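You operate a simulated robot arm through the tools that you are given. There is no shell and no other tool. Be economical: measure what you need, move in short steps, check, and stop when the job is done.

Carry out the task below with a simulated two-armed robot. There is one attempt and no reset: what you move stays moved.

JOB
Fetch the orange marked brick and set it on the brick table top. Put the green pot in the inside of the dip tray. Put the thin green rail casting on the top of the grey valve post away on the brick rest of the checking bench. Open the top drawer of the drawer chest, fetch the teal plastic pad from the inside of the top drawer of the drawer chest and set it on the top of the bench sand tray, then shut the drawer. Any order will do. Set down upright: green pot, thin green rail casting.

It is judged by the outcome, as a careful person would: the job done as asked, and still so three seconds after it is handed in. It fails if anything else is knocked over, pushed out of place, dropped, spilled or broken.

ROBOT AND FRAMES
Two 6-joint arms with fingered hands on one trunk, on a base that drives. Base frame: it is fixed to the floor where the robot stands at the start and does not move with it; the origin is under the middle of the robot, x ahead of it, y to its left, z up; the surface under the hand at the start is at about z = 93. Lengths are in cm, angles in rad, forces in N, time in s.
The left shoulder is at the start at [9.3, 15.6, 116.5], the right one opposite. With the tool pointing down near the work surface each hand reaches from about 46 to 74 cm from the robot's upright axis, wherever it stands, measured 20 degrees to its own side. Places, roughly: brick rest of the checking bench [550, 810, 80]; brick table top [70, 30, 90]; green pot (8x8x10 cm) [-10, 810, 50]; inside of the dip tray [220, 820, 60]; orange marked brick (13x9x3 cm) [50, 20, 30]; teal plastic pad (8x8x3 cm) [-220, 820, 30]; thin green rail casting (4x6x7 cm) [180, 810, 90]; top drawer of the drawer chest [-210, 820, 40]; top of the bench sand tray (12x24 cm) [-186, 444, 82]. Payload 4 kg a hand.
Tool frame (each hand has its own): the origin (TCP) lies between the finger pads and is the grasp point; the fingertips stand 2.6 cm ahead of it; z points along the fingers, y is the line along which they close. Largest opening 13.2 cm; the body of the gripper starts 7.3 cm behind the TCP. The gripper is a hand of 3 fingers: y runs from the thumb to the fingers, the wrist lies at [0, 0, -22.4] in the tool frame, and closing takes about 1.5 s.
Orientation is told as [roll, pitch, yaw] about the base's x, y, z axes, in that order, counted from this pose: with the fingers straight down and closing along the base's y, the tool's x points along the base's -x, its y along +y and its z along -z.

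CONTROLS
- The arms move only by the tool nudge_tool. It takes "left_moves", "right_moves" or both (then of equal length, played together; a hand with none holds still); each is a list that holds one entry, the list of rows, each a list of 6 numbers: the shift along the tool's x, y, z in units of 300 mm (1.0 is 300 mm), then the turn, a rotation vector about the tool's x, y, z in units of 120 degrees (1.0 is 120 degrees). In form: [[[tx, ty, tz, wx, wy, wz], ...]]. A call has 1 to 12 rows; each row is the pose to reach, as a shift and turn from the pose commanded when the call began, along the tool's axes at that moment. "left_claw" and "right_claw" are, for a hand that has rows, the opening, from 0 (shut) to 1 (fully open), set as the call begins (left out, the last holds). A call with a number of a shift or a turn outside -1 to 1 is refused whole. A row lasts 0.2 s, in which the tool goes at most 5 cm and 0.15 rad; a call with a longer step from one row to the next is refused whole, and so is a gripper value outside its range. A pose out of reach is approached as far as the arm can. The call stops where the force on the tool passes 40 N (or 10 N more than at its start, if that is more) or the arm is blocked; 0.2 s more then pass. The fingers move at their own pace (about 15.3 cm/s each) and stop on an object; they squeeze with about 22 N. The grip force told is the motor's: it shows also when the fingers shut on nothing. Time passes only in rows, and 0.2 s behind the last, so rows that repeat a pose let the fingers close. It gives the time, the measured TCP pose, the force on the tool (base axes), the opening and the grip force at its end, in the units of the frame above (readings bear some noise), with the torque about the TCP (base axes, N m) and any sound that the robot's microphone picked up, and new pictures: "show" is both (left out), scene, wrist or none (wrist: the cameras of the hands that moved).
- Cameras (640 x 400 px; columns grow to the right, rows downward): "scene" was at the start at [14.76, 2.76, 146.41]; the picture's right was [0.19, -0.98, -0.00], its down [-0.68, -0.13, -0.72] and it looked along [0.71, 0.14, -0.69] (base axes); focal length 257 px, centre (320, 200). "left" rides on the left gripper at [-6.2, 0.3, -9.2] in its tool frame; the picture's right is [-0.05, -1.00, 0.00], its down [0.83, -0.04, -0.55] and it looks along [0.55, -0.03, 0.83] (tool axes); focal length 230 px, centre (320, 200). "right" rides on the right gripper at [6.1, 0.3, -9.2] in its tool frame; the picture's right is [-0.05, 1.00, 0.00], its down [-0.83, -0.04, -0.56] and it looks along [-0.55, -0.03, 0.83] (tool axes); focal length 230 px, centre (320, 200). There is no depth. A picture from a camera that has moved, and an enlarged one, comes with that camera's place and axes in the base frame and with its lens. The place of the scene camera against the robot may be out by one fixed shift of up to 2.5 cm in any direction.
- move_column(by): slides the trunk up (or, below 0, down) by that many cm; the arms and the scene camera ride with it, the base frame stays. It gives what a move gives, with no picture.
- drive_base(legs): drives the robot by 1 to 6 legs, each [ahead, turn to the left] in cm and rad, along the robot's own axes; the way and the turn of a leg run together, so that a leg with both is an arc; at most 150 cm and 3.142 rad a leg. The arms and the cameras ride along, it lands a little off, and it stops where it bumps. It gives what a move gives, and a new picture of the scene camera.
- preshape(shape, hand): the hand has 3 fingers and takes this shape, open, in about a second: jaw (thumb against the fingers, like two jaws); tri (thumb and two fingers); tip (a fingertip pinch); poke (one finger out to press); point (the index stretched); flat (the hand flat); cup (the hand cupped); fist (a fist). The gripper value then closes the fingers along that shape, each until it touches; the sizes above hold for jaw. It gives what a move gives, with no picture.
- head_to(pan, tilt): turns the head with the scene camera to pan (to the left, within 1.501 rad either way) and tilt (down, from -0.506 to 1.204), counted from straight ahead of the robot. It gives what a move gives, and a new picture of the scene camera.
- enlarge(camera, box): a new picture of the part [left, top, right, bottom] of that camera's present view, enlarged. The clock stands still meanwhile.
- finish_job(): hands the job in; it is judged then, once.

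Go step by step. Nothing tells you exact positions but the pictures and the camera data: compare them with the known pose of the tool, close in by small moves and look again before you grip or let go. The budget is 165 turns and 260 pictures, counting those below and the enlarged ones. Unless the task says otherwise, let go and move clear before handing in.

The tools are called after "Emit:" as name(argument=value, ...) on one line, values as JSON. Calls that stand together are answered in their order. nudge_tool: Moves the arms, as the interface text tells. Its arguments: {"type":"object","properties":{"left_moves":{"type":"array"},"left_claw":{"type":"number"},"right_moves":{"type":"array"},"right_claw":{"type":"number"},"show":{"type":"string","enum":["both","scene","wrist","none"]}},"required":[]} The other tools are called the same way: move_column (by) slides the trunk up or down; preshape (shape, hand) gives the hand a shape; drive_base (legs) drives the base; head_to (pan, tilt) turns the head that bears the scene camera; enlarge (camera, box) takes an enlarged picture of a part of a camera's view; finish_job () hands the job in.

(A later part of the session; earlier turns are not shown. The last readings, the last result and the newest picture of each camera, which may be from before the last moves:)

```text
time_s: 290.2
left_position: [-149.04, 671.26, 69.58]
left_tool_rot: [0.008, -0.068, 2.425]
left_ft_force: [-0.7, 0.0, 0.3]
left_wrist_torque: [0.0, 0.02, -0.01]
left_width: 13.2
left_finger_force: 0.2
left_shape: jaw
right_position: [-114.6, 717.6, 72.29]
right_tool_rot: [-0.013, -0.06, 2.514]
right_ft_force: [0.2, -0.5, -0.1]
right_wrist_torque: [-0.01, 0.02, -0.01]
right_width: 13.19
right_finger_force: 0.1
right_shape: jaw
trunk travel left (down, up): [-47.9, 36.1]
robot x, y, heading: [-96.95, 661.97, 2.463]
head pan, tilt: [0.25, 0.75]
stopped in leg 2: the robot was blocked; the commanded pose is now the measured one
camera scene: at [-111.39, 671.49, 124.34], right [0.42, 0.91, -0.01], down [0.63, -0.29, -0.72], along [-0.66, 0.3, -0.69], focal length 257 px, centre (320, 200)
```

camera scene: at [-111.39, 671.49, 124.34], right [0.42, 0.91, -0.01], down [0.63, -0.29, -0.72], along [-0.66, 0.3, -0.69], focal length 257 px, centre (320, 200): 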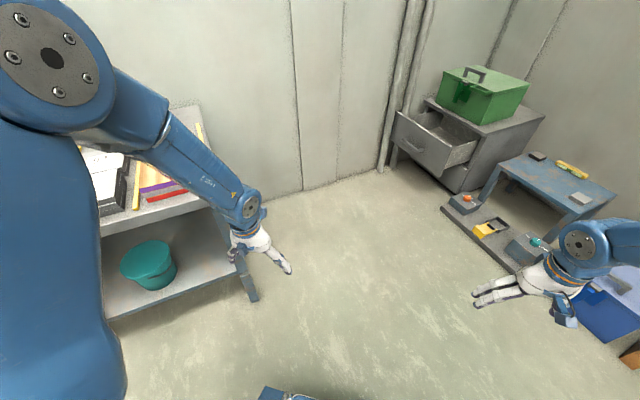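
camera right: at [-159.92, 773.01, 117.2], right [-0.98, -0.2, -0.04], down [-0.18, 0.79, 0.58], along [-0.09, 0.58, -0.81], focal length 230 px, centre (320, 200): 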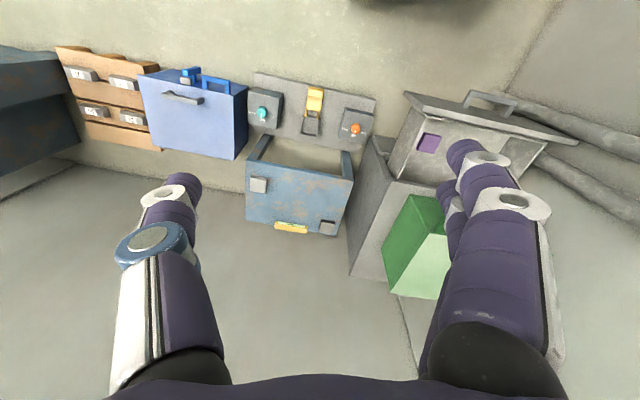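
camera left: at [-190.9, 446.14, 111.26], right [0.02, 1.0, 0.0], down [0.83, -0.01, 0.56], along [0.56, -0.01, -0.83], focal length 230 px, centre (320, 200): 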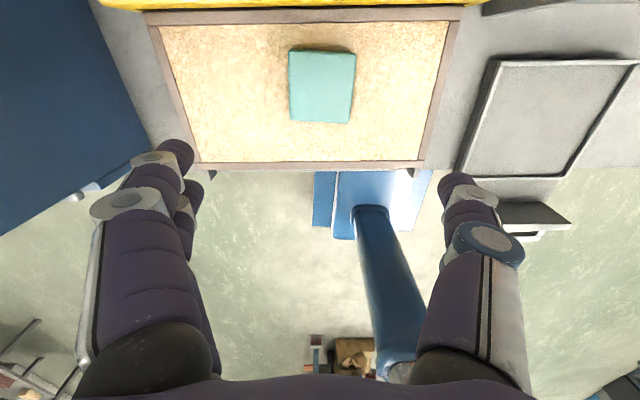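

The drawer is still open as left. I'll level the hands again and continue to the chest.

Emit:
nudge_tool(left_moves=[[[-0.05, 0, 0.02, 0, 0.01, 0], [-0.1, 0, 0.04, 0, 0.02, 0], [-0.15, 0, 0.06, 0, 0.032, 0], [-0.17, 0, 0.06, 0, 0.032, 0]]], right_moves=[[[-0.05, 0, 0.02, 0, 0.01, 0], [-0.1, 0, 0.04, 0, 0.02, 0], [-0.15, 0, 0.06, 0, 0.028, 0], [-0.17, 0, 0.06, 0, 0.028, 0]]], show="none")

Emit:
drive_base(legs=[[100, -0.1]])

Emit:
drive_base(legs=[[0, -0.79]])

```text
time_s: 291.2
left_position: [-153.49, 672.35, 67.66]
left_tool_rot: [0.007, 0.0, 2.426]
left_ft_force: [0.5, 0.5, -0.2]
left_wrist_torque: [-0.02, 0.02, -0.01]
left_width: 13.18
left_finger_force: 0.1
left_shape: jaw
left hand out of reach, approached as far as the arm can: row 2, 3, 4
right_position: [-118.65, 720.61, 70.8]
right_tool_rot: [-0.013, 0.004, 2.514]
right_ft_force: [0.1, -0.6, -0.2]
right_wrist_torque: [0.04, 0.02, -0.03]
right_width: 13.2
right_finger_force: 0.0
right_shape: jaw
trunk travel left (down, up): [-47.9, 36.1]
robot x, y, heading: [-97.11, 662.23, 2.461]
head pan, tilt: [0.25, 0.75]
```

```text
time_s: 296.4
left_position: [-229.5, 743.13, 67.62]
left_tool_rot: [0.006, 0.002, 2.353]
left_ft_force: [-0.2, 0.1, -0.3]
left_wrist_torque: [0.0, 0.0, 0.02]
left_width: 13.22
left_finger_force: 0.1
left_shape: jaw
right_position: [-191.21, 788.76, 70.66]
right_tool_rot: [-0.015, 0.004, 2.44]
right_ft_force: [0.3, 0.2, -0.7]
right_wrist_torque: [0.01, -0.06, -0.01]
right_width: 13.2
right_finger_force: 0.1
right_shape: jaw
trunk travel left (down, up): [-47.9, 36.1]
robot x, y, heading: [-173.98, 729.21, 2.391]
head pan, tilt: [0.25, 0.75]
camera scene: at [-187.88, 739.14, 124.31], right [0.48, 0.88, 0.0], down [0.61, -0.34, -0.72], along [-0.63, 0.34, -0.7], focal length 257 px, centre (320, 200)
```

scene: 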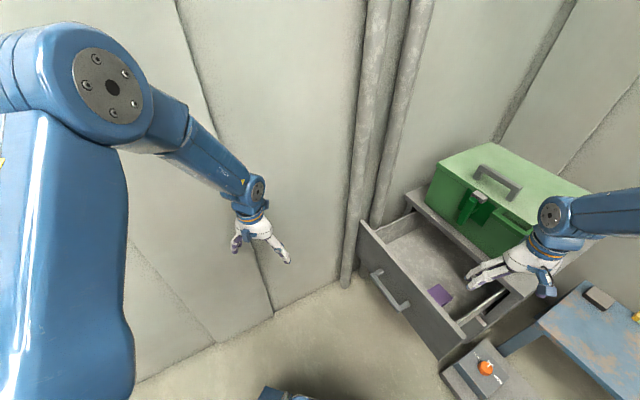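

```text
time_s: 299.1
left_position: [-202.38, 777.58, 68.66]
left_tool_rot: [0.006, -0.017, 1.553]
left_ft_force: [-0.1, -0.1, 0.6]
left_wrist_torque: [-0.01, 0.0, 0.05]
left_width: 13.21
left_finger_force: 0.1
left_shape: jaw
right_position: [-143.25, 782.06, 71.6]
right_tool_rot: [-0.012, -0.014, 1.642]
right_ft_force: [-0.5, 0.2, -0.6]
right_wrist_torque: [-0.01, 0.01, 0.0]
right_width: 13.2
right_finger_force: 0.0
right_shape: jaw
trunk travel left (down, up): [-47.9, 36.1]
robot x, y, heading: [-174.41, 728.9, 1.588]
head pan, tilt: [0.25, 0.75]
camera scene: at [-178.16, 745.49, 124.31], right [0.96, 0.27, 0.0], down [0.18, -0.67, -0.72], along [-0.19, 0.69, -0.7], focal length 257 px, centre (320, 200)
```

scene: 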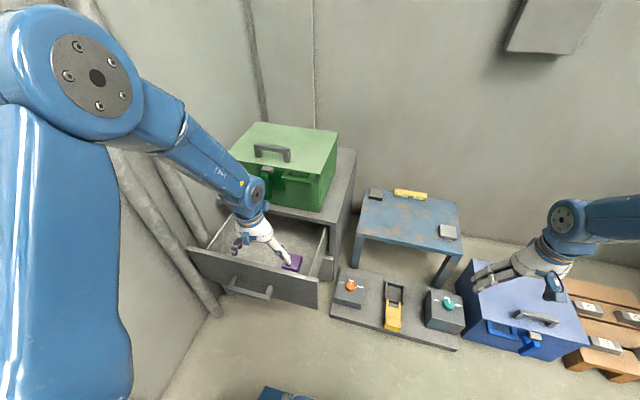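

The drawer is in front. I'll back off 16 cm, lower the trunk, close the left hand and tilt it 45° so its fingertips can push the drawer front.

Emit:
drive_base(legs=[[-16, 0]])

Emit:
move_column(by=-24)

Emit:
nudge_tool(left_moves=[[[0, 0.03, 0, 0, -0.05, 0], [0, 0.07, 0, 0, -0.1, 0], [0, 0.11, 0, 0, -0.15, 0], [0, 0.15, 0, 0, -0.2, 0], [0, 0.19, 0, 0, -0.25, 0], [0, 0.23, 0, 0, -0.3, 0], [0, 0.27, 0, 0, -0.35, 0], [0, 0.3, 0, 0, -0.37, 0], [0, 0.3, 0, 0, -0.37, 0]]], left_claw=0, right_moves=[[[0, 0, -0.05, 0, 0.015, 0], [0, 0, -0.1, 0, 0.015, 0], [0, 0, -0.15, 0, 0.015, 0], [0, 0, -0.2, 0, 0.015, 0], [0, 0, -0.25, 0, 0.015, 0], [0, 0, -0.3, 0, 0.015, 0], [0, 0, -0.35, 0, 0.015, 0], [0, 0, -0.4, 0, 0.015, 0], [0, 0, -0.4, 0, 0.015, 0]]])

```text
time_s: 300.5
left_position: [-201.8, 760.76, 69.37]
left_tool_rot: [0.005, -0.037, 1.549]
left_ft_force: [0.0, -0.8, 0.2]
left_wrist_torque: [0.02, 0.02, 0.01]
left_width: 13.22
left_finger_force: 0.1
left_shape: jaw
right_position: [-142.79, 764.99, 72.56]
right_tool_rot: [-0.013, -0.035, 1.639]
right_ft_force: [-0.3, -1.2, 0.4]
right_wrist_torque: [0.05, 0.01, -0.03]
right_width: 13.21
right_finger_force: 0.0
right_shape: jaw
trunk travel left (down, up): [-47.9, 36.1]
robot x, y, heading: [-174.12, 712.86, 1.585]
head pan, tilt: [0.25, 0.75]
camera scene: at [-177.79, 729.62, 124.33], right [0.97, 0.26, 0.0], down [0.18, -0.67, -0.72], along [-0.19, 0.69, -0.69], focal length 257 px, centre (320, 200)
```

scene: 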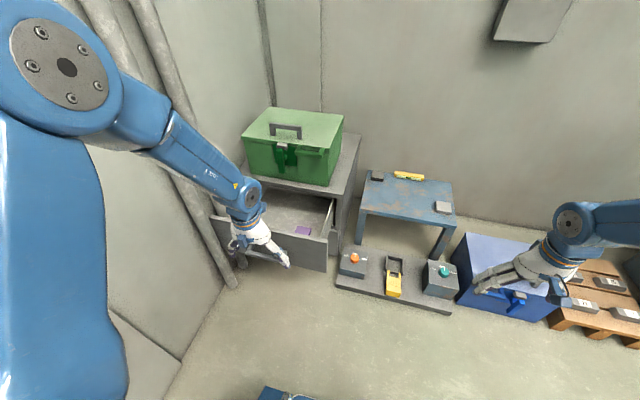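

```text
time_s: 303.0
left_position: [-201.62, 759.59, 46.22]
left_tool_rot: [0.003, -0.054, 1.549]
left_ft_force: [-0.2, 0.3, 0.4]
left_wrist_torque: [-0.02, -0.01, 0.01]
left_width: 13.22
left_finger_force: 0.1
left_shape: jaw
right_position: [-142.97, 763.84, 49.38]
right_tool_rot: [-0.012, -0.054, 1.642]
right_ft_force: [0.6, -0.1, 0.0]
right_wrist_torque: [-0.06, 0.0, -0.02]
right_width: 13.23
right_finger_force: 0.0
right_shape: jaw
trunk travel left (down, up): [-23.9, 60.1]
robot x, y, heading: [-174.46, 712.98, 1.588]
head pan, tilt: [0.25, 0.75]
```

```text
time_s: 305.0
left_position: [-206.93, 760.12, 45.61]
left_tool_rot: [0.042, -0.768, 1.547]
left_ft_force: [0.1, 0.2, -0.8]
left_wrist_torque: [0.01, -0.02, -0.01]
left_width: 0.0
left_finger_force: 22.5
left_shape: jaw
left hand out of reach, approached as far as the arm can: row 6, 7, 8, 9
right_position: [-142.93, 763.01, 61.47]
right_tool_rot: [-0.014, -0.022, 1.641]
right_ft_force: [0.4, 0.2, 0.8]
right_wrist_torque: [-0.04, -0.01, 0.01]
right_width: 13.17
right_finger_force: 0.0
right_shape: jaw
trunk travel left (down, up): [-23.9, 60.1]
robot x, y, heading: [-174.17, 712.85, 1.584]
head pan, tilt: [0.25, 0.75]
camera scene: at [-177.91, 729.24, 100.32], right [0.97, 0.26, 0.0], down [0.18, -0.67, -0.72], along [-0.19, 0.69, -0.7], focal length 257 px, centre (320, 200)
camera right: at [-143.02, 756.67, 70.6], right [-1.0, -0.02, -0.01], down [-0.02, 0.82, 0.57], along [0.0, 0.57, -0.82], focal length 230 px, centre (320, 200)
camera left: at [-206.8, 758.22, 56.58], right [1.0, 0.04, 0.01], down [0.04, -0.98, -0.18], along [0.0, 0.18, -0.98], focal length 230 px, centre (320, 200)
```

scene: 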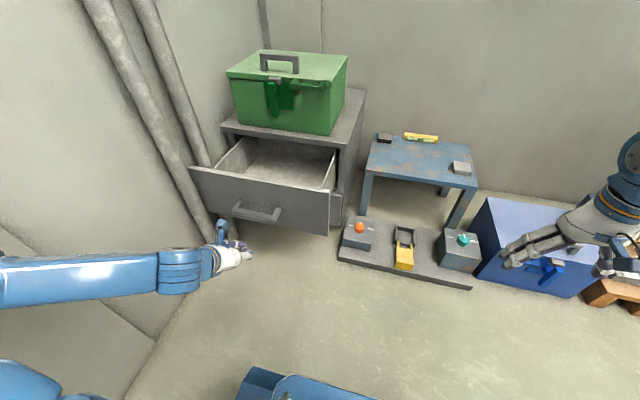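
right: 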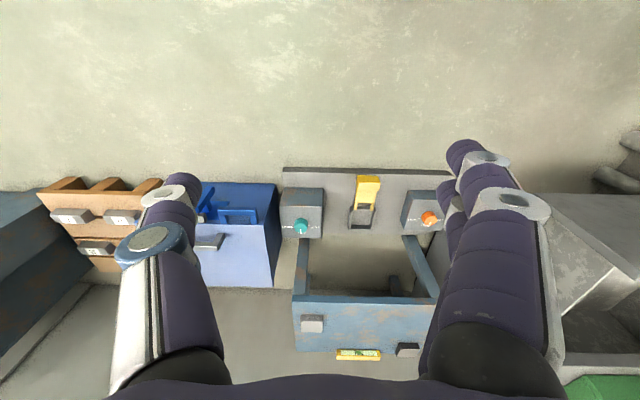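
left: 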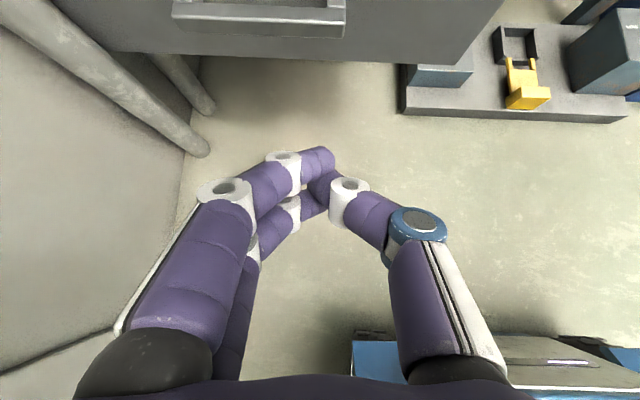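

The fist is ready just above handle height. I'll lower 2 cm and drive forward to push the drawer most of the way.

Emit:
move_column(by=-2)

Emit:
drive_base(legs=[[24, 0]])

```text
time_s: 305.7
left_position: [-206.86, 760.22, 43.72]
left_tool_rot: [0.041, -0.766, 1.547]
left_ft_force: [0.2, -0.9, 0.9]
left_wrist_torque: [0.02, 0.01, 0.01]
left_width: 0.01
left_finger_force: 21.8
left_shape: jaw
right_position: [-143.0, 763.09, 59.47]
right_tool_rot: [-0.014, -0.022, 1.638]
right_ft_force: [0.4, -0.6, -0.5]
right_wrist_torque: [-0.01, 0.01, 0.01]
right_width: 13.19
right_finger_force: 0.0
right_shape: jaw
trunk travel left (down, up): [-21.9, 62.1]
robot x, y, heading: [-174.29, 713.52, 1.586]
head pan, tilt: [0.25, 0.75]
```

```text
time_s: 307.4
left_position: [-206.79, 784.13, 43.63]
left_tool_rot: [0.042, -0.769, 1.537]
left_ft_force: [0.7, -0.1, -0.8]
left_wrist_torque: [0.0, 0.0, -0.01]
left_width: 0.0
left_finger_force: 22.1
left_shape: jaw
right_position: [-142.73, 786.5, 59.49]
right_tool_rot: [-0.013, -0.017, 1.633]
right_ft_force: [-0.9, -0.3, 0.1]
right_wrist_torque: [-0.01, 0.01, 0.03]
right_width: 13.23
right_finger_force: 0.0
right_shape: jaw
trunk travel left (down, up): [-21.9, 62.1]
robot x, y, heading: [-174.62, 737.31, 1.575]
head pan, tilt: [0.25, 0.75]
camera scene: at [-177.92, 753.02, 98.31], right [0.97, 0.25, -0.01], down [0.17, -0.67, -0.72], along [-0.18, 0.69, -0.7], focal length 257 px, centre (320, 200)
```

scene: 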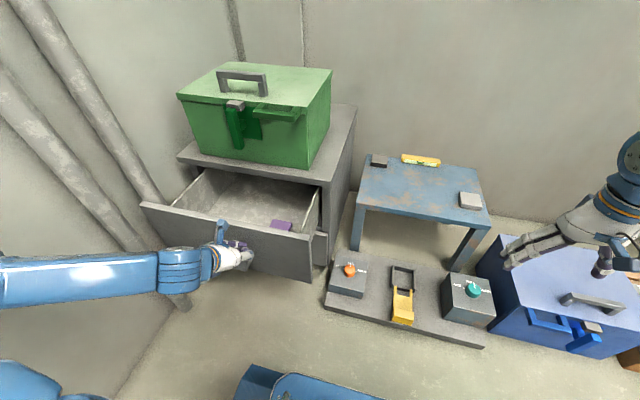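

Contact is made and the drawer is sliding in easily. I'll continue 17 cm.

Emit:
drive_base(legs=[[17, 0]])

```text
time_s: 308.9
left_position: [-206.37, 800.6, 44.39]
left_tool_rot: [0.043, -0.787, 1.539]
left_ft_force: [-0.3, 0.2, 0.6]
left_wrist_torque: [-0.01, -0.03, 0.01]
left_width: 0.02
left_finger_force: 22.2
left_shape: jaw
right_position: [-142.92, 802.28, 60.34]
right_tool_rot: [-0.014, -0.04, 1.633]
right_ft_force: [-0.4, -0.5, 0.6]
right_wrist_torque: [0.0, -0.01, 0.0]
right_width: 13.19
right_finger_force: 0.0
right_shape: jaw
trunk travel left (down, up): [-21.9, 62.1]
robot x, y, heading: [-174.92, 753.92, 1.579]
head pan, tilt: [0.25, 0.75]
camera scene: at [-178.06, 769.73, 98.32], right [0.97, 0.25, 0.0], down [0.17, -0.67, -0.72], along [-0.18, 0.69, -0.7], focal length 257 px, centre (320, 200)
```

scene: 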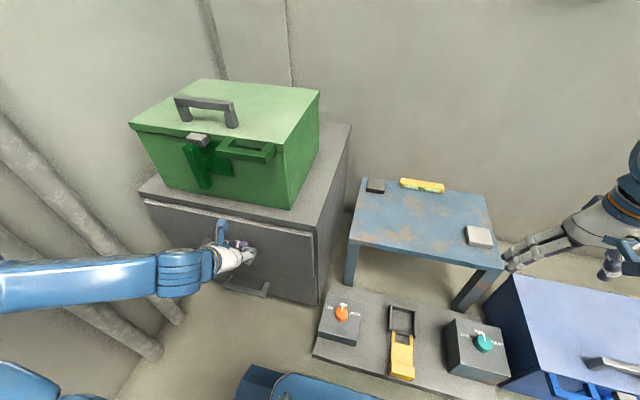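

The drawer looks nearly shut. A final short push.

Emit:
drive_base(legs=[[5, 0]])

Emit:
enlarge(camera="scene", box=[120, 160, 360, 330])

```text
time_s: 309.9
left_position: [-205.8, 804.59, 45.7]
left_tool_rot: [0.054, -0.82, 1.559]
left_ft_force: [-0.7, -7.9, 0.3]
left_wrist_torque: [-0.02, 0.02, -0.12]
left_width: 0.01
left_finger_force: 21.5
left_shape: jaw
right_position: [-143.27, 804.49, 61.44]
right_tool_rot: [-0.014, -0.059, 1.636]
right_ft_force: [-0.2, -0.3, -1.0]
right_wrist_torque: [0.04, 0.02, -0.03]
right_width: 13.21
right_finger_force: 0.0
right_shape: jaw
trunk travel left (down, up): [-21.9, 62.1]
robot x, y, heading: [-175.04, 758.39, 1.579]
head pan, tilt: [0.25, 0.75]
stopped in leg 1: the force on the tool passed its limit at 58 N (the readings are from after the stop); the commanded pose is now the measured one
camera scene: at [-178.09, 774.25, 98.35], right [0.97, 0.25, 0.0], down [0.17, -0.67, -0.72], along [-0.19, 0.7, -0.69], focal length 257 px, centre (320, 200)
```

scene: 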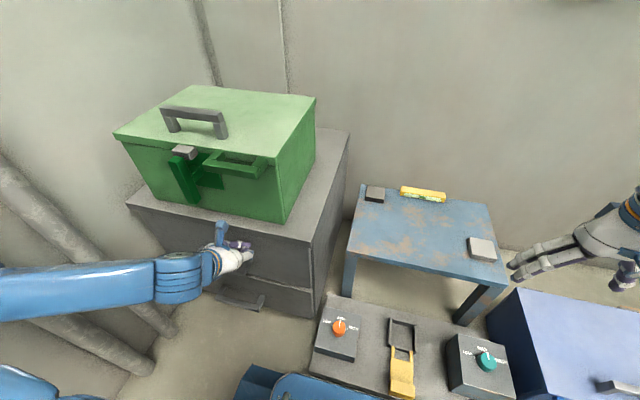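

```text
2.35 times, centred on (240, 245) of scene
camera zoom: at [-178.09, 774.25, 98.35], right [0.97, 0.25, 0.0], down [0.17, -0.67, -0.72], along [-0.19, 0.7, -0.69], focal length 605 px, centre (508, 94)
```

zoom: 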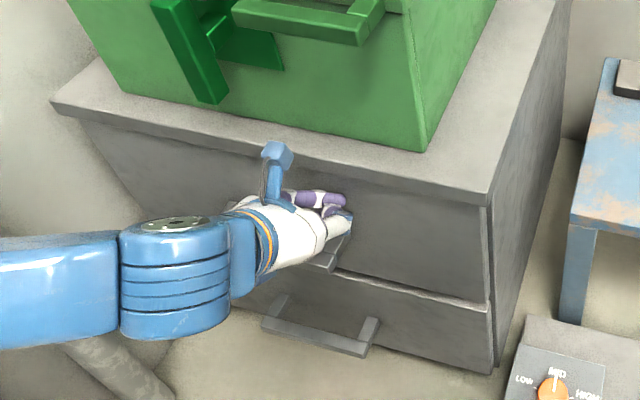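

The drawer is fully shut. I'll back away, straighten the left hand, and drive toward the green pot.

Emit:
drive_base(legs=[[-32, 0]])

Emit:
move_column(by=22)

Emit:
nudge_tool(left_moves=[[[-0.01, 0, 0.01, 0, 0.06, 0], [-0.02, 0, 0.03, 0, 0.12, 0], [-0.03, 0, 0.05, 0, 0.18, 0], [-0.04, 0, 0.07, 0, 0.24, 0], [-0.05, 0, 0.09, 0, 0.3, 0], [-0.06, 0, 0.1, 0, 0.36, 0], [-0.07, 0, 0.1, 0, 0.4, 0], [-0.07, 0, 0.1, 0, 0.4, 0]]], left_claw=1, right_moves=[[[-0.05, 0, 0.0, 0, 0.01, 0], [-0.1, 0, 0.02, 0, 0.02, 0], [-0.15, 0, 0.04, 0, 0.03, 0], [-0.2, 0, 0.06, 0, 0.035, 0], [-0.2, 0, 0.1, 0, 0.035, 0], [-0.2, 0, 0.14, 0, 0.035, 0], [-0.2, 0, 0.16, 0, 0.035, 0], [-0.2, 0, 0.16, 0, 0.035, 0]]], show="none")

Emit:
drive_base(legs=[[0, -1.4]])

```text
time_s: 311.2
left_position: [-205.14, 793.2, 45.24]
left_tool_rot: [0.037, -0.805, 1.54]
left_ft_force: [-0.2, -0.6, 1.4]
left_wrist_torque: [-0.04, 0.01, 0.04]
left_width: 0.03
left_finger_force: 22.3
left_shape: jaw
right_position: [-143.11, 793.27, 61.59]
right_tool_rot: [-0.019, -0.061, 1.635]
right_ft_force: [0.0, -0.7, 0.2]
right_wrist_torque: [0.08, 0.01, 0.01]
right_width: 13.2
right_finger_force: 0.0
right_shape: jaw
trunk travel left (down, up): [-21.9, 62.1]
robot x, y, heading: [-174.52, 747.16, 1.58]
head pan, tilt: [0.25, 0.75]
stopped in leg 1: the robot was blocked; the commanded pose is now the measured one
camera scene: at [-178.04, 762.85, 98.27], right [0.97, 0.25, 0.0], down [0.17, -0.68, -0.72], along [-0.18, 0.69, -0.7], focal length 257 px, centre (320, 200)
```

scene: 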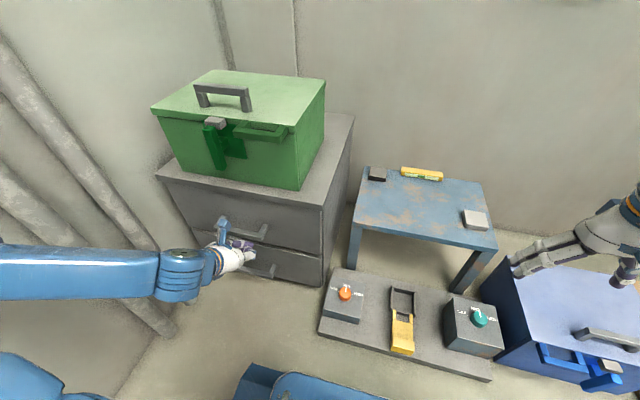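

```text
time_s: 313.6
left_position: [-205.19, 793.45, 67.5]
left_tool_rot: [0.047, -0.816, 1.546]
left_ft_force: [0.2, -0.6, -0.6]
left_wrist_torque: [0.03, -0.01, -0.02]
left_width: 0.0
left_finger_force: 21.6
left_shape: jaw
right_position: [-143.06, 792.47, 82.76]
right_tool_rot: [-0.016, -0.035, 1.636]
right_ft_force: [0.0, 0.5, -0.5]
right_wrist_torque: [-0.01, 0.02, -0.01]
right_width: 13.21
right_finger_force: 0.0
right_shape: jaw
trunk travel left (down, up): [-43.9, 40.1]
robot x, y, heading: [-174.43, 746.63, 1.58]
head pan, tilt: [0.25, 0.75]
```

```text
time_s: 315.4
left_position: [-205.28, 796.23, 67.19]
left_tool_rot: [0.025, 0.021, 1.566]
left_ft_force: [0.1, -0.2, 0.5]
left_wrist_torque: [0.03, 0.03, -0.04]
left_width: 13.18
left_finger_force: 0.0
left_shape: jaw
right_position: [-143.47, 799.08, 79.85]
right_tool_rot: [-0.02, -0.002, 1.636]
right_ft_force: [-0.9, -0.3, -0.3]
right_wrist_torque: [-0.01, 0.06, -0.01]
right_width: 13.2
right_finger_force: 0.1
right_shape: jaw
trunk travel left (down, up): [-43.9, 40.1]
robot x, y, heading: [-174.78, 746.67, 1.578]
head pan, tilt: [0.25, 0.75]
```

```text
time_s: 316.9
left_position: [-194.35, 798.27, 69.01]
left_tool_rot: [0.02, 0.006, 1.357]
left_ft_force: [0.3, -0.7, 0.8]
left_wrist_torque: [0.07, 0.02, 0.03]
left_width: 13.22
left_finger_force: 0.0
left_shape: jaw
right_position: [-133.79, 788.19, 81.91]
right_tool_rot: [-0.016, -0.047, 1.423]
right_ft_force: [0.1, -0.8, 1.0]
right_wrist_torque: [0.06, -0.02, 0.02]
right_width: 13.21
right_finger_force: 0.1
right_shape: jaw
trunk travel left (down, up): [-43.9, 40.1]
robot x, y, heading: [-174.76, 746.81, 1.367]
head pan, tilt: [0.25, 0.75]
stopped in leg 1: the force on the tool passed its limit at 54 N (the readings are from after the stop); the commanded pose is now the measured one
camera scene: at [-174.84, 762.72, 120.41], right [1.0, 0.04, 0.0], down [0.03, -0.69, -0.72], along [-0.03, 0.72, -0.69], focal length 257 px, centre (320, 200)
```

scene: 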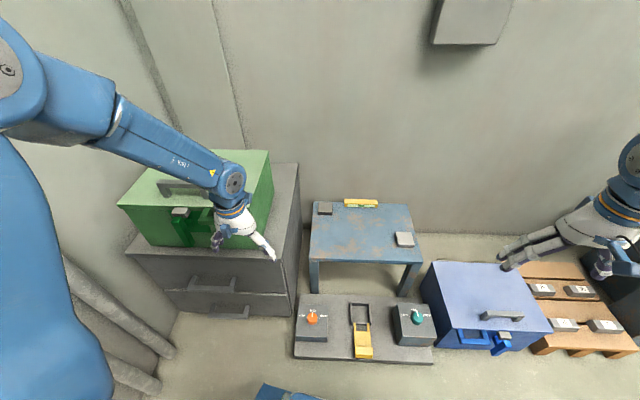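

The reverse stopped early, and the turn brought the left hand against the green box. I'll inspect before moving anything.

Emit:
enlarge(camera="scene", box=[100, 130, 320, 320])

Emit:
enlarge(camera="left", box=[0, 0, 640, 400])

```text
2.11 times, centred on (210, 225) of scene
camera zoom: at [-174.84, 762.72, 120.41], right [1.0, 0.04, 0.0], down [0.03, -0.69, -0.72], along [-0.03, 0.72, -0.69], focal length 541 px, centre (552, 147)
```

zoom: 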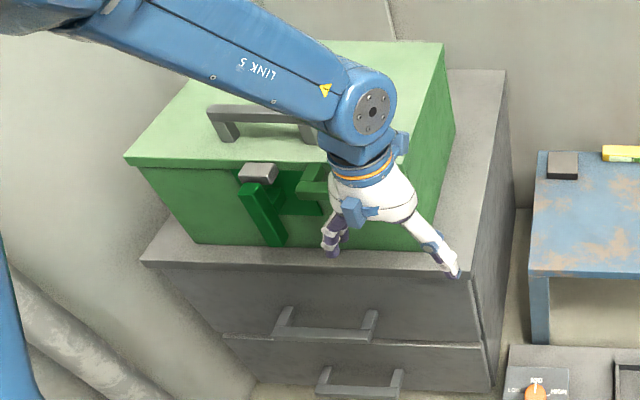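

```text
1.00 times, centred on (320, 200) of left (not enlarged: the box is as wide or as high as the picture)
camera zoom: at [-192.99, 804.43, 78.22], right [0.99, -0.16, -0.02], down [-0.12, -0.82, 0.56], along [-0.11, -0.55, -0.83], focal length 230 px, centre (320, 200)
```

zoom: 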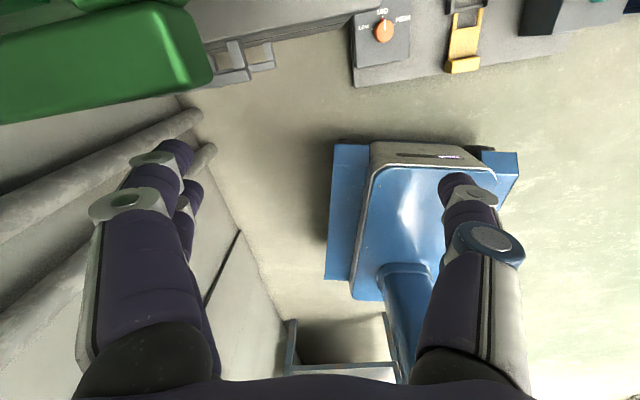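

The box still sits square on the chest and nothing has shifted visibly. I'll back straight off, levelling the arms in between.

Emit:
drive_base(legs=[[-20, 0]])

Emit:
nudge_tool(left_moves=[[[0, 0, 0, -0.005, 0, 0], [0, 0, 0, -0.01, 0.01, 0], [0, 0, 0, -0.01, 0.01, 0]]], right_moves=[[[-0.05, 0, 0.0, 0, 0.01, 0], [-0.1, 0, 0.0, 0, 0.02, 0], [-0.12, 0, 0.0, 0, 0.02, 0]]], show="scene")

```text
time_s: 318.5
left_position: [-198.06, 779.11, 68.73]
left_tool_rot: [0.018, 0.01, 1.346]
left_ft_force: [-0.4, 0.1, -0.1]
left_wrist_torque: [0.0, -0.01, 0.03]
left_width: 13.19
left_finger_force: 0.0
left_shape: jaw
right_position: [-137.67, 768.53, 81.78]
right_tool_rot: [-0.019, -0.04, 1.414]
right_ft_force: [-0.3, -0.3, -0.4]
right_wrist_torque: [-0.02, 0.01, 0.02]
right_width: 13.2
right_finger_force: 0.1
right_shape: jaw
trunk travel left (down, up): [-43.9, 40.1]
robot x, y, heading: [-178.62, 726.99, 1.352]
head pan, tilt: [0.25, 0.75]
camera scene: at [-178.87, 743.58, 120.33], right [1.0, 0.03, 0.0], down [0.02, -0.69, -0.72], along [-0.03, 0.72, -0.69], focal length 257 px, centre (320, 200)
```

scene: 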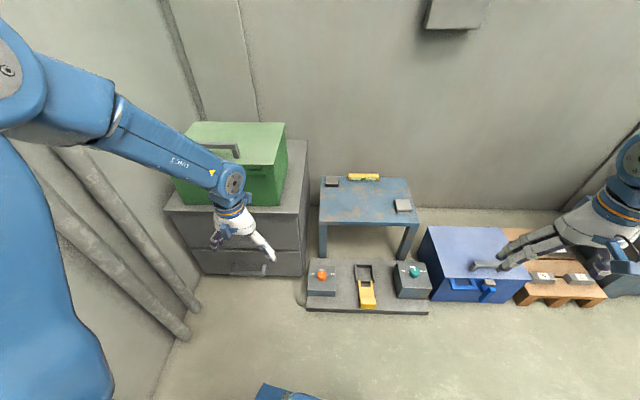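

```text
time_s: 319.3
left_position: [-198.16, 778.15, 69.46]
left_tool_rot: [0.039, 0.015, 1.347]
left_ft_force: [0.5, 0.3, 0.1]
left_wrist_torque: [0.02, -0.04, -0.02]
left_width: 13.18
left_finger_force: 0.0
left_shape: jaw
right_position: [-137.38, 770.78, 82.75]
right_tool_rot: [-0.02, -0.015, 1.416]
right_ft_force: [0.1, 0.0, -0.7]
right_wrist_torque: [-0.01, 0.0, 0.0]
right_width: 13.21
right_finger_force: 0.0
right_shape: jaw
trunk travel left (down, up): [-43.9, 40.1]
robot x, y, heading: [-178.94, 727.28, 1.359]
head pan, tilt: [0.25, 0.75]
camera scene: at [-178.85, 743.69, 120.31], right [1.0, 0.03, 0.0], down [0.02, -0.7, -0.72], along [-0.03, 0.72, -0.7], focal length 257 px, centre (320, 200)
```

scene: 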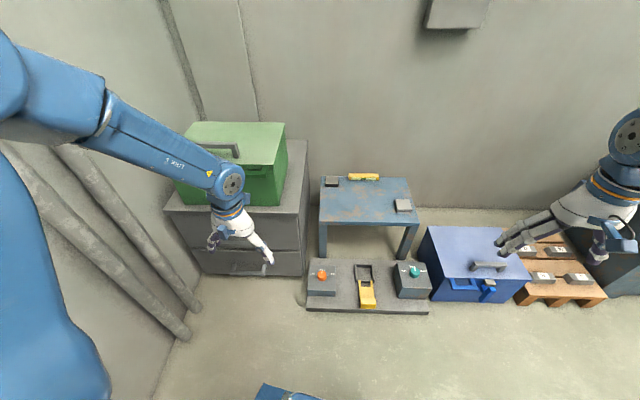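

Clear now, with the drawer shut. Next I drive east to the pot.

Emit:
drive_base(legs=[[0, -1.3]])

Emit:
drive_base(legs=[[140, 0]])

Emit:
drive_base(legs=[[0, 1.45]])

```text
time_s: 323.1
left_position: [-135.02, 759.57, 69.36]
left_tool_rot: [0.038, 0.012, 0.052]
left_ft_force: [0.1, -0.3, 0.1]
left_wrist_torque: [-0.02, 0.0, 0.0]
left_width: 13.2
left_finger_force: 0.0
left_shape: jaw
right_position: [-125.43, 699.11, 82.87]
right_tool_rot: [-0.022, -0.015, 0.12]
right_ft_force: [0.1, 0.7, -0.3]
right_wrist_torque: [0.0, 0.0, 0.06]
right_width: 13.2
right_finger_force: 0.0
right_shape: jaw
trunk travel left (down, up): [-43.9, 40.1]
robot x, y, heading: [-178.92, 727.95, 0.059]
head pan, tilt: [0.25, 0.75]
camera scene: at [-164.93, 732.25, 120.31], right [0.3, -0.95, 0.0], down [-0.66, -0.21, -0.72], along [0.68, 0.22, -0.7], focal length 257 px, centre (320, 200)
```

scene: 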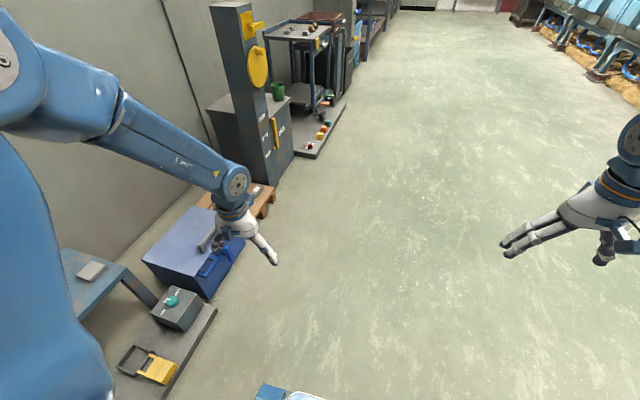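

```text
time_s: 330.2
left_position: [5.41, 767.72, 70.22]
left_tool_rot: [0.038, -0.004, 0.051]
left_ft_force: [-0.2, -1.3, -0.1]
left_wrist_torque: [0.0, -0.01, 0.01]
left_width: 13.21
left_finger_force: 0.0
left_shape: jaw
right_position: [14.73, 707.31, 83.67]
right_tool_rot: [-0.021, -0.035, 0.121]
right_ft_force: [0.0, 0.6, 0.1]
right_wrist_torque: [0.0, 0.01, -0.02]
right_width: 13.21
right_finger_force: 0.0
right_shape: jaw
trunk travel left (down, up): [-43.9, 40.1]
robot x, y, heading: [-37.33, 736.76, 0.06]
head pan, tilt: [0.25, 0.75]
camera scene: at [-23.35, 740.53, 120.31], right [0.3, -0.95, 0.0], down [-0.66, -0.21, -0.72], along [0.68, 0.22, -0.7], focal length 257 px, centre (320, 200)
```

scene: 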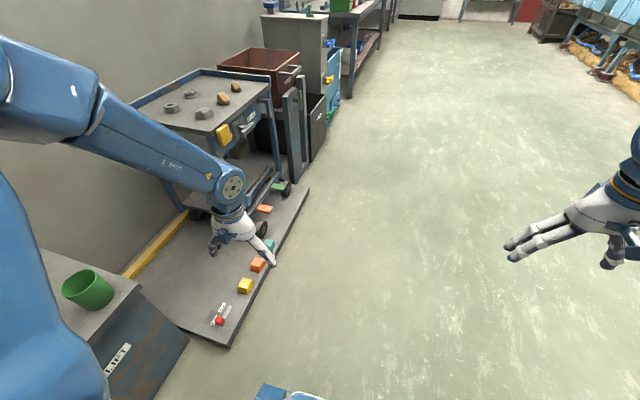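

```text
time_s: 334.1
left_position: [-59.84, 781.17, 72.6]
left_tool_rot: [0.036, -0.064, 1.43]
left_ft_force: [0.7, -0.7, -0.2]
left_wrist_torque: [0.07, -0.01, 0.01]
left_width: 13.21
left_finger_force: 0.0
left_shape: jaw
right_position: [0.31, 777.53, 83.95]
right_tool_rot: [-0.022, -0.026, 1.507]
right_ft_force: [-1.0, -0.6, -0.1]
right_wrist_torque: [0.1, -0.02, -0.01]
right_width: 13.2
right_finger_force: 0.0
right_shape: jaw
trunk travel left (down, up): [-43.9, 40.1]
robot x, y, heading: [-36.18, 736.7, 1.437]
head pan, tilt: [0.25, 0.75]
stopped in leg 1: the robot was blocked; the commanded pose is now the measured one
camera scene: at [-37.77, 752.96, 120.35], right [0.99, 0.12, 0.0], down [0.08, -0.69, -0.72], along [-0.09, 0.71, -0.69], focal length 257 px, centre (320, 200)
```

scene: 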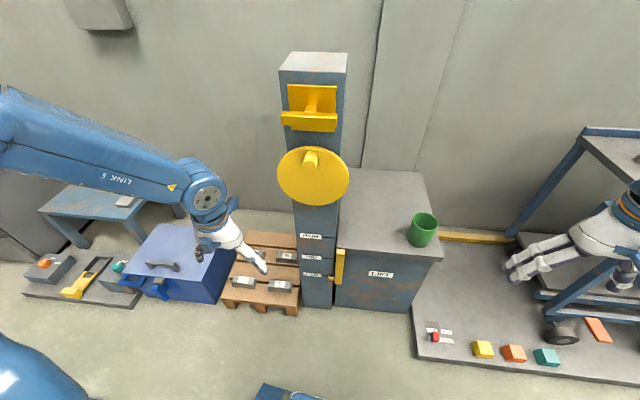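

The pot stands on the grey cabinet at about (-10, 812). The left hand would meet the tall tower if I drove straight in, so I'll approach from slightly right, angled left.

Emit:
move_column(by=10)

Emit:
drive_base(legs=[[0, -1.12]])

Emit:
nudge_tool(left_moves=[[[-0.05, 0, 0.02, 0.005, 0.01, 0], [-0.1, 0, 0.04, 0.01, 0.02, 0], [-0.15, 0, 0.06, 0.018, 0.03, 0], [-0.15, 0, 0.06, 0.018, 0.03, 0]]], right_moves=[[[-0.05, 0, 0.02, 0, 0.005, 0], [-0.08, 0, 0.04, 0, 0.01, 0], [-0.08, 0, 0.06, 0, 0.015, 0], [-0.08, 0, 0.06, 0, 0.015, 0]]], show="none")

Emit:
drive_base(legs=[[33, 0]])

Emit:
drive_base(legs=[[0, 1.65]])

```text
time_s: 335.4
left_position: [-59.66, 781.32, 82.5]
left_tool_rot: [0.04, -0.061, 1.429]
left_ft_force: [-0.5, 0.3, -0.8]
left_wrist_torque: [-0.03, -0.02, 0.03]
left_width: 13.23
left_finger_force: 0.0
left_shape: jaw
right_position: [0.32, 777.93, 93.7]
right_tool_rot: [-0.023, -0.021, 1.507]
right_ft_force: [-0.2, 0.4, 0.5]
right_wrist_torque: [-0.01, -0.03, -0.01]
right_width: 13.19
right_finger_force: 0.1
right_shape: jaw
trunk travel left (down, up): [-53.9, 30.1]
robot x, y, heading: [-36.25, 736.83, 1.436]
head pan, tilt: [0.25, 0.75]
```

```text
time_s: 338.8
left_position: [-7.02, 777.95, 82.68]
left_tool_rot: [0.038, -0.06, 0.332]
left_ft_force: [-0.2, -0.8, -0.3]
left_wrist_torque: [0.0, -0.01, 0.0]
left_width: 13.21
left_finger_force: 0.0
left_shape: jaw
right_position: [18.28, 723.3, 94.95]
right_tool_rot: [-0.023, -0.041, 0.411]
right_ft_force: [0.4, 0.2, -0.6]
right_wrist_torque: [0.03, 0.02, 0.04]
right_width: 13.2
right_finger_force: 0.1
right_shape: jaw
trunk travel left (down, up): [-53.9, 30.1]
robot x, y, heading: [-36.32, 737.43, 0.339]
head pan, tilt: [0.25, 0.75]
camera scene: at [-23.61, 745.62, 130.31], right [0.56, -0.83, 0.0], down [-0.58, -0.38, -0.72], along [0.59, 0.4, -0.7], focal length 257 px, centre (320, 200)
```

scene: 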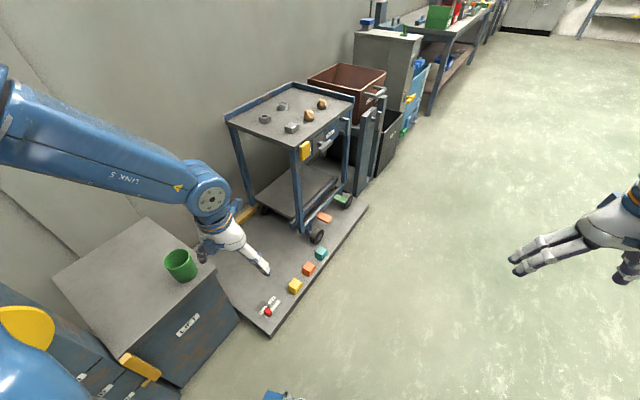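

```text
time_s: 339.8
left_position: [-3.8, 778.71, 82.01]
left_tool_rot: [-0.002, -0.016, 0.332]
left_ft_force: [-0.8, 0.1, -0.4]
left_wrist_torque: [0.0, 0.02, -0.02]
left_width: 13.21
left_finger_force: 0.0
left_shape: jaw
right_position: [19.12, 723.82, 93.99]
right_tool_rot: [-0.025, -0.031, 0.41]
right_ft_force: [0.0, -0.4, 0.0]
right_wrist_torque: [-0.02, 0.01, 0.02]
right_width: 13.22
right_finger_force: 0.0
right_shape: jaw
trunk travel left (down, up): [-53.9, 30.1]
robot x, y, heading: [-36.39, 737.46, 0.344]
head pan, tilt: [0.25, 0.75]
```

```text
time_s: 341.9
left_position: [27.05, 789.81, 81.89]
left_tool_rot: [0.0, -0.016, 0.332]
left_ft_force: [0.5, 0.3, -0.2]
left_wrist_torque: [-0.03, 0.01, -0.04]
left_width: 13.2
left_finger_force: 0.0
left_shape: jaw
right_position: [50.02, 734.94, 93.87]
right_tool_rot: [-0.024, -0.027, 0.41]
right_ft_force: [-0.4, -0.2, -0.1]
right_wrist_torque: [-0.01, 0.01, 0.01]
right_width: 13.21
right_finger_force: 0.2
right_shape: jaw
trunk travel left (down, up): [-53.9, 30.1]
robot x, y, heading: [-5.3, 748.61, 0.344]
head pan, tilt: [0.25, 0.75]
camera scene: at [7.38, 756.62, 130.3], right [0.56, -0.83, 0.0], down [-0.58, -0.38, -0.72], along [0.59, 0.4, -0.7], focal length 257 px, centre (320, 200)
```

scene: 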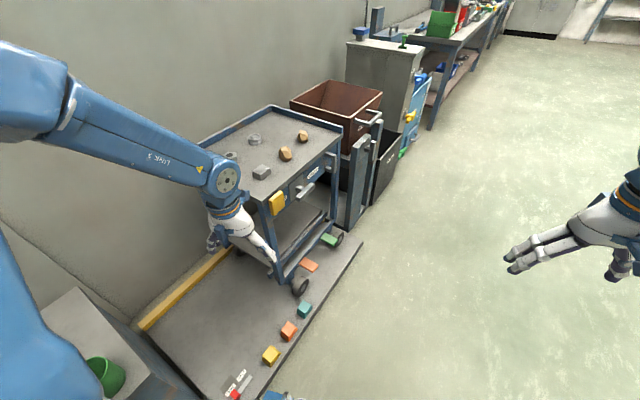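

```text
time_s: 344.0
left_position: [3.15, 796.27, 83.93]
left_tool_rot: [0.003, -0.066, 0.775]
left_ft_force: [-1.3, -0.4, 0.1]
left_wrist_torque: [-0.03, -0.05, 0.01]
left_width: 13.21
left_finger_force: 0.1
left_shape: jaw
right_position: [45.65, 756.04, 91.74]
right_tool_rot: [-0.016, 0.048, 0.866]
right_ft_force: [-0.6, 0.9, 0.3]
right_wrist_torque: [-0.02, -0.06, 0.04]
right_width: 13.2
right_finger_force: 0.1
right_shape: jaw
trunk travel left (down, up): [-53.9, 30.1]
robot x, y, heading: [-5.35, 747.88, 0.759]
head pan, tilt: [0.25, 0.75]
stopped in leg 1: the robot was blocked; the commanded pose is now the measured one
camera scene: at [2.92, 761.27, 130.33], right [0.85, -0.53, 0.0], down [-0.37, -0.59, -0.72], along [0.38, 0.61, -0.69], focal length 257 px, centre (320, 200)
```

scene: 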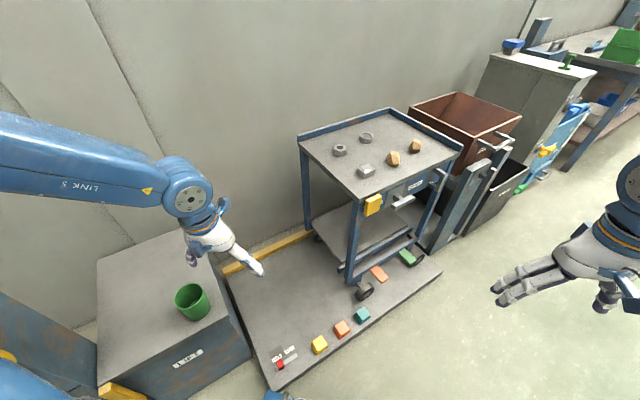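

Possibly the base corner met the low platform. I'll level the hands, back up 10 cm, and finish the turn from there.

Emit:
drive_base(legs=[[-10, 0]])

Emit:
nudge_tool(left_moves=[[[-0.05, 0, 0.02, 0, 0.01, 0], [-0.1, 0, 0.04, 0, 0.02, 0], [-0.15, 0, 0.04, 0, 0.034, 0], [-0.15, 0, 0.04, 0, 0.034, 0]]], right_moves=[[[-0.05, 0, 0.0, 0, -0.005, 0], [-0.1, 0, 0.0, 0, -0.015, 0], [-0.15, 0, 0.0, 0, -0.02, 0], [-0.15, 0, 0.0, 0, -0.02, 0]]], show="none")

Emit:
drive_base(legs=[[0, 1.2]])

```text
time_s: 345.2
left_position: [-3.66, 789.95, 83.9]
left_tool_rot: [0.007, -0.066, 0.778]
left_ft_force: [0.0, 0.6, -0.5]
left_wrist_torque: [0.01, -0.01, 0.0]
left_width: 13.19
left_finger_force: 0.1
left_shape: jaw
right_position: [39.62, 750.0, 94.01]
right_tool_rot: [-0.02, -0.019, 0.866]
right_ft_force: [-0.1, -0.3, 0.3]
right_wrist_torque: [0.04, -0.04, -0.01]
right_width: 13.2
right_finger_force: 0.0
right_shape: jaw
trunk travel left (down, up): [-53.9, 30.1]
robot x, y, heading: [-12.32, 741.15, 0.76]
head pan, tilt: [0.25, 0.75]
camera scene: at [-4.99, 753.16, 130.51], right [0.85, -0.53, 0.0], down [-0.37, -0.58, -0.73], along [0.39, 0.62, -0.69], focal length 257 px, centre (320, 200)
```

scene: 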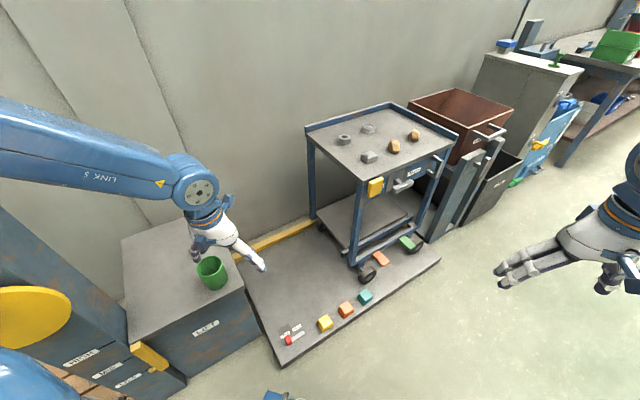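

```text
time_s: 346.2
left_position: [-0.58, 792.7, 83.56]
left_tool_rot: [0.008, -0.003, 0.775]
left_ft_force: [-0.6, -0.3, 0.0]
left_wrist_torque: [0.01, -0.02, 0.01]
left_width: 13.19
left_finger_force: 0.1
left_shape: jaw
right_position: [42.22, 753.07, 94.42]
right_tool_rot: [-0.019, -0.07, 0.87]
right_ft_force: [-0.9, 0.8, 0.0]
right_wrist_torque: [0.0, -0.03, -0.01]
right_width: 13.19
right_finger_force: 0.0
right_shape: jaw
trunk travel left (down, up): [-53.9, 30.1]
robot x, y, heading: [-12.39, 740.89, 0.757]
head pan, tilt: [0.25, 0.75]
```

```text
time_s: 349.7
left_position: [-55.23, 771.99, 83.43]
left_tool_rot: [0.008, -0.001, 1.951]
left_ft_force: [0.0, 0.1, -0.9]
left_wrist_torque: [-0.04, -0.01, 0.0]
left_width: 13.19
left_finger_force: 0.0
left_shape: jaw
right_position: [-2.26, 796.01, 94.25]
right_tool_rot: [-0.021, -0.066, 2.041]
right_ft_force: [0.2, 0.2, -0.4]
right_wrist_torque: [0.01, 0.02, -0.03]
right_width: 13.22
right_finger_force: 0.2
right_shape: jaw
trunk travel left (down, up): [-53.9, 30.1]
robot x, y, heading: [-11.16, 741.06, 1.936]
head pan, tilt: [0.25, 0.75]
camera scene: at [-20.17, 756.01, 130.31], right [0.82, 0.57, 0.0], down [0.4, -0.57, -0.72], along [-0.42, 0.59, -0.7], focal length 257 px, centre (320, 200)
```

scene: 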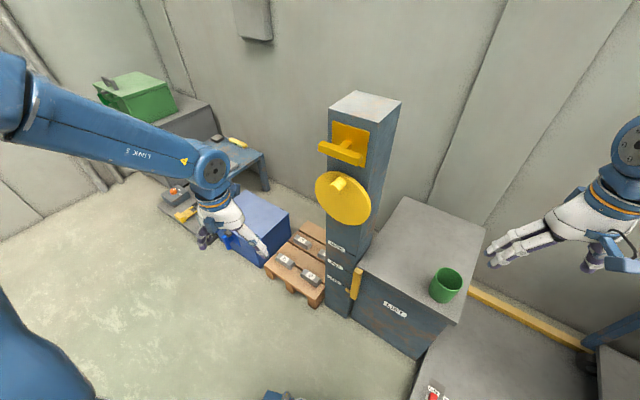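

Now the pot is ahead of the right hand. I'll roll 10 cm forward, level the right hand, and look through its camera.

Emit:
drive_base(legs=[[10, 0]])

Emit:
nudge_tool(right_moves=[[[-0.06, 0.03, 0, 0, 0.016, 0], [-0.12, 0.06, 0, 0, 0.032, 0], [-0.15, 0.06, 0, 0, 0.032, 0], [-0.15, 0.06, 0, 0, 0.032, 0]]])

```text
time_s: 350.9
left_position: [-57.6, 778.56, 85.02]
left_tool_rot: [0.004, -0.041, 1.949]
left_ft_force: [0.2, 0.3, 1.0]
left_wrist_torque: [-0.07, 0.02, -0.04]
left_width: 13.21
left_finger_force: 0.0
left_shape: jaw
right_position: [-4.42, 801.89, 95.76]
right_tool_rot: [-0.02, -0.098, 2.041]
right_ft_force: [-0.3, 1.1, 0.7]
right_wrist_torque: [-0.05, -0.02, 0.01]
right_width: 13.21
right_finger_force: 0.0
right_shape: jaw
trunk travel left (down, up): [-53.9, 30.1]
robot x, y, heading: [-14.97, 750.59, 1.927]
head pan, tilt: [0.25, 0.75]
camera scene: at [-22.44, 762.07, 130.68], right [0.82, 0.57, 0.0], down [0.39, -0.55, -0.74], along [-0.42, 0.6, -0.68], focal length 257 px, centre (320, 200)
```

scene: 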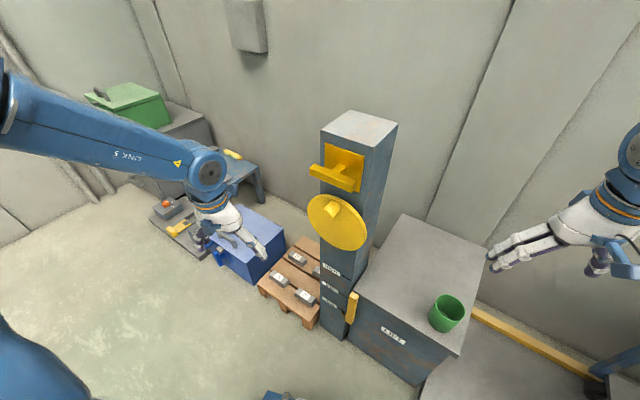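

```text
time_s: 351.9
left_position: [-57.64, 779.45, 84.56]
left_tool_rot: [0.003, -0.027, 1.944]
left_ft_force: [0.4, 0.0, -0.6]
left_wrist_torque: [-0.03, -0.02, -0.02]
left_width: 13.2
left_finger_force: 0.0
left_shape: jaw
right_position: [-8.64, 805.98, 95.72]
right_tool_rot: [-0.021, -0.021, 2.038]
right_ft_force: [-0.3, 0.3, -0.3]
right_wrist_torque: [-0.06, -0.04, -0.01]
right_width: 13.23
right_finger_force: 0.1
right_shape: jaw
trunk travel left (down, up): [-53.9, 30.1]
robot x, y, heading: [-15.03, 749.99, 1.929]
head pan, tilt: [0.25, 0.75]
camera scene: at [-23.66, 765.24, 130.29], right [0.82, 0.57, 0.0], down [0.4, -0.57, -0.72], along [-0.41, 0.59, -0.7], focal length 257 px, centre (320, 200)
camera right: at [-5.96, 800.15, 104.69], right [-0.92, -0.4, -0.02], down [-0.34, 0.75, 0.57], along [-0.22, 0.53, -0.82], focal length 230 px, centre (320, 200)
```

scene: 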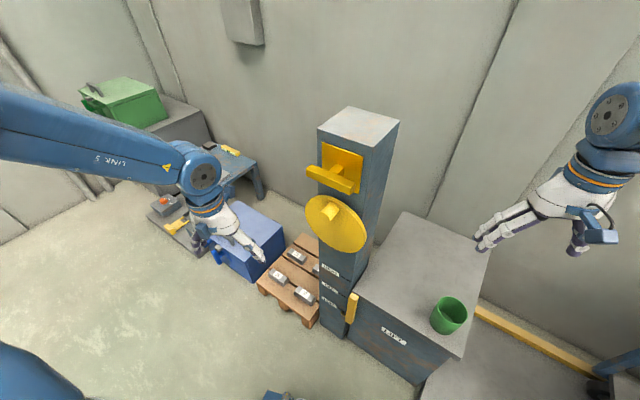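
right: 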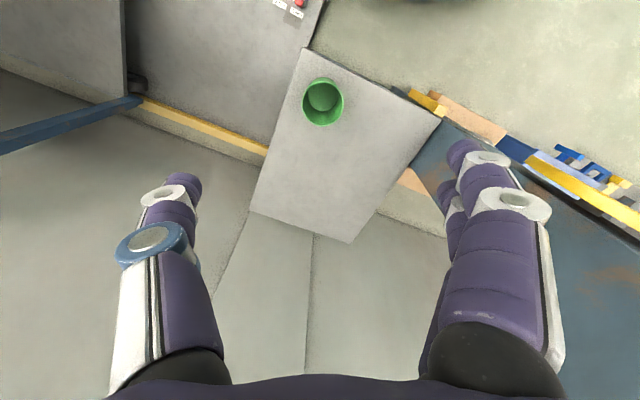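

The pot's rim is at z≈57, centre (-9.9, 809.4). I'll centre the hand above it and lower the trunk.

Emit:
nudge_tool(right_moves=[[[-0.06, -0.006, 0, -0.005, 0.005, 0], [-0.121, -0.012, 0, -0.01, 0.01, 0], [-0.121, -0.012, 0, -0.01, 0.01, 0]]], show="none")

Emit:
move_column(by=-28)

Emit:
enlarge(camera="right", box=[0, 0, 640, 400])

```text
time_s: 352.7
left_position: [-57.69, 779.18, 84.85]
left_tool_rot: [0.005, -0.032, 1.945]
left_ft_force: [0.6, 0.0, -0.1]
left_wrist_torque: [0.02, -0.01, 0.01]
left_width: 13.19
left_finger_force: 0.1
left_shape: jaw
right_position: [-9.63, 809.24, 95.86]
right_tool_rot: [0.0, -0.004, 2.039]
right_ft_force: [0.0, 0.1, -0.1]
right_wrist_torque: [0.01, 0.03, 0.01]
right_width: 13.22
right_finger_force: 0.1
right_shape: jaw
trunk travel left (down, up): [-53.9, 30.1]
robot x, y, heading: [-14.85, 750.13, 1.928]
head pan, tilt: [0.25, 0.75]
```

```text
time_s: 355.5
left_position: [-57.77, 779.29, 56.61]
left_tool_rot: [0.004, -0.03, 1.946]
left_ft_force: [0.8, 0.5, 0.8]
left_wrist_torque: [-0.03, 0.03, 0.01]
left_width: 13.22
left_finger_force: 0.0
left_shape: jaw
right_position: [-9.69, 809.12, 67.72]
right_tool_rot: [0.001, -0.001, 2.039]
right_ft_force: [-0.9, 0.4, -0.2]
right_wrist_torque: [0.0, 0.0, 0.0]
right_width: 13.17
right_finger_force: 0.0
right_shape: jaw
trunk travel left (down, up): [-25.9, 58.1]
robot x, y, heading: [-15.29, 750.33, 1.927]
head pan, tilt: [0.25, 0.75]
```

```text
1.00 times, centred on (320, 200) of right (not enlarged: the box is as wide or as high as the picture)
camera zoom: at [-7.11, 803.53, 76.98], right [-0.91, -0.4, 0.0], down [-0.34, 0.76, 0.56], along [-0.23, 0.51, -0.83], focal length 230 px, centre (320, 200)
```

zoom: 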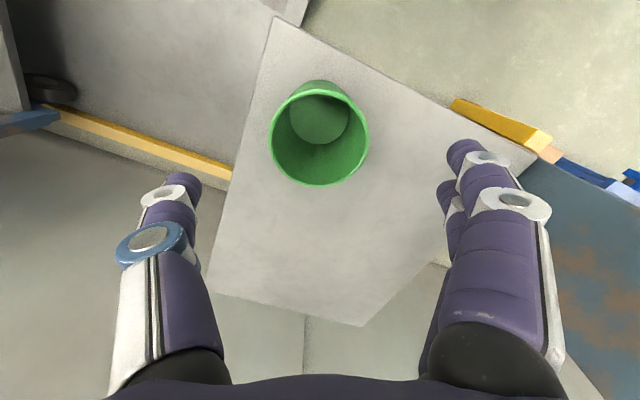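

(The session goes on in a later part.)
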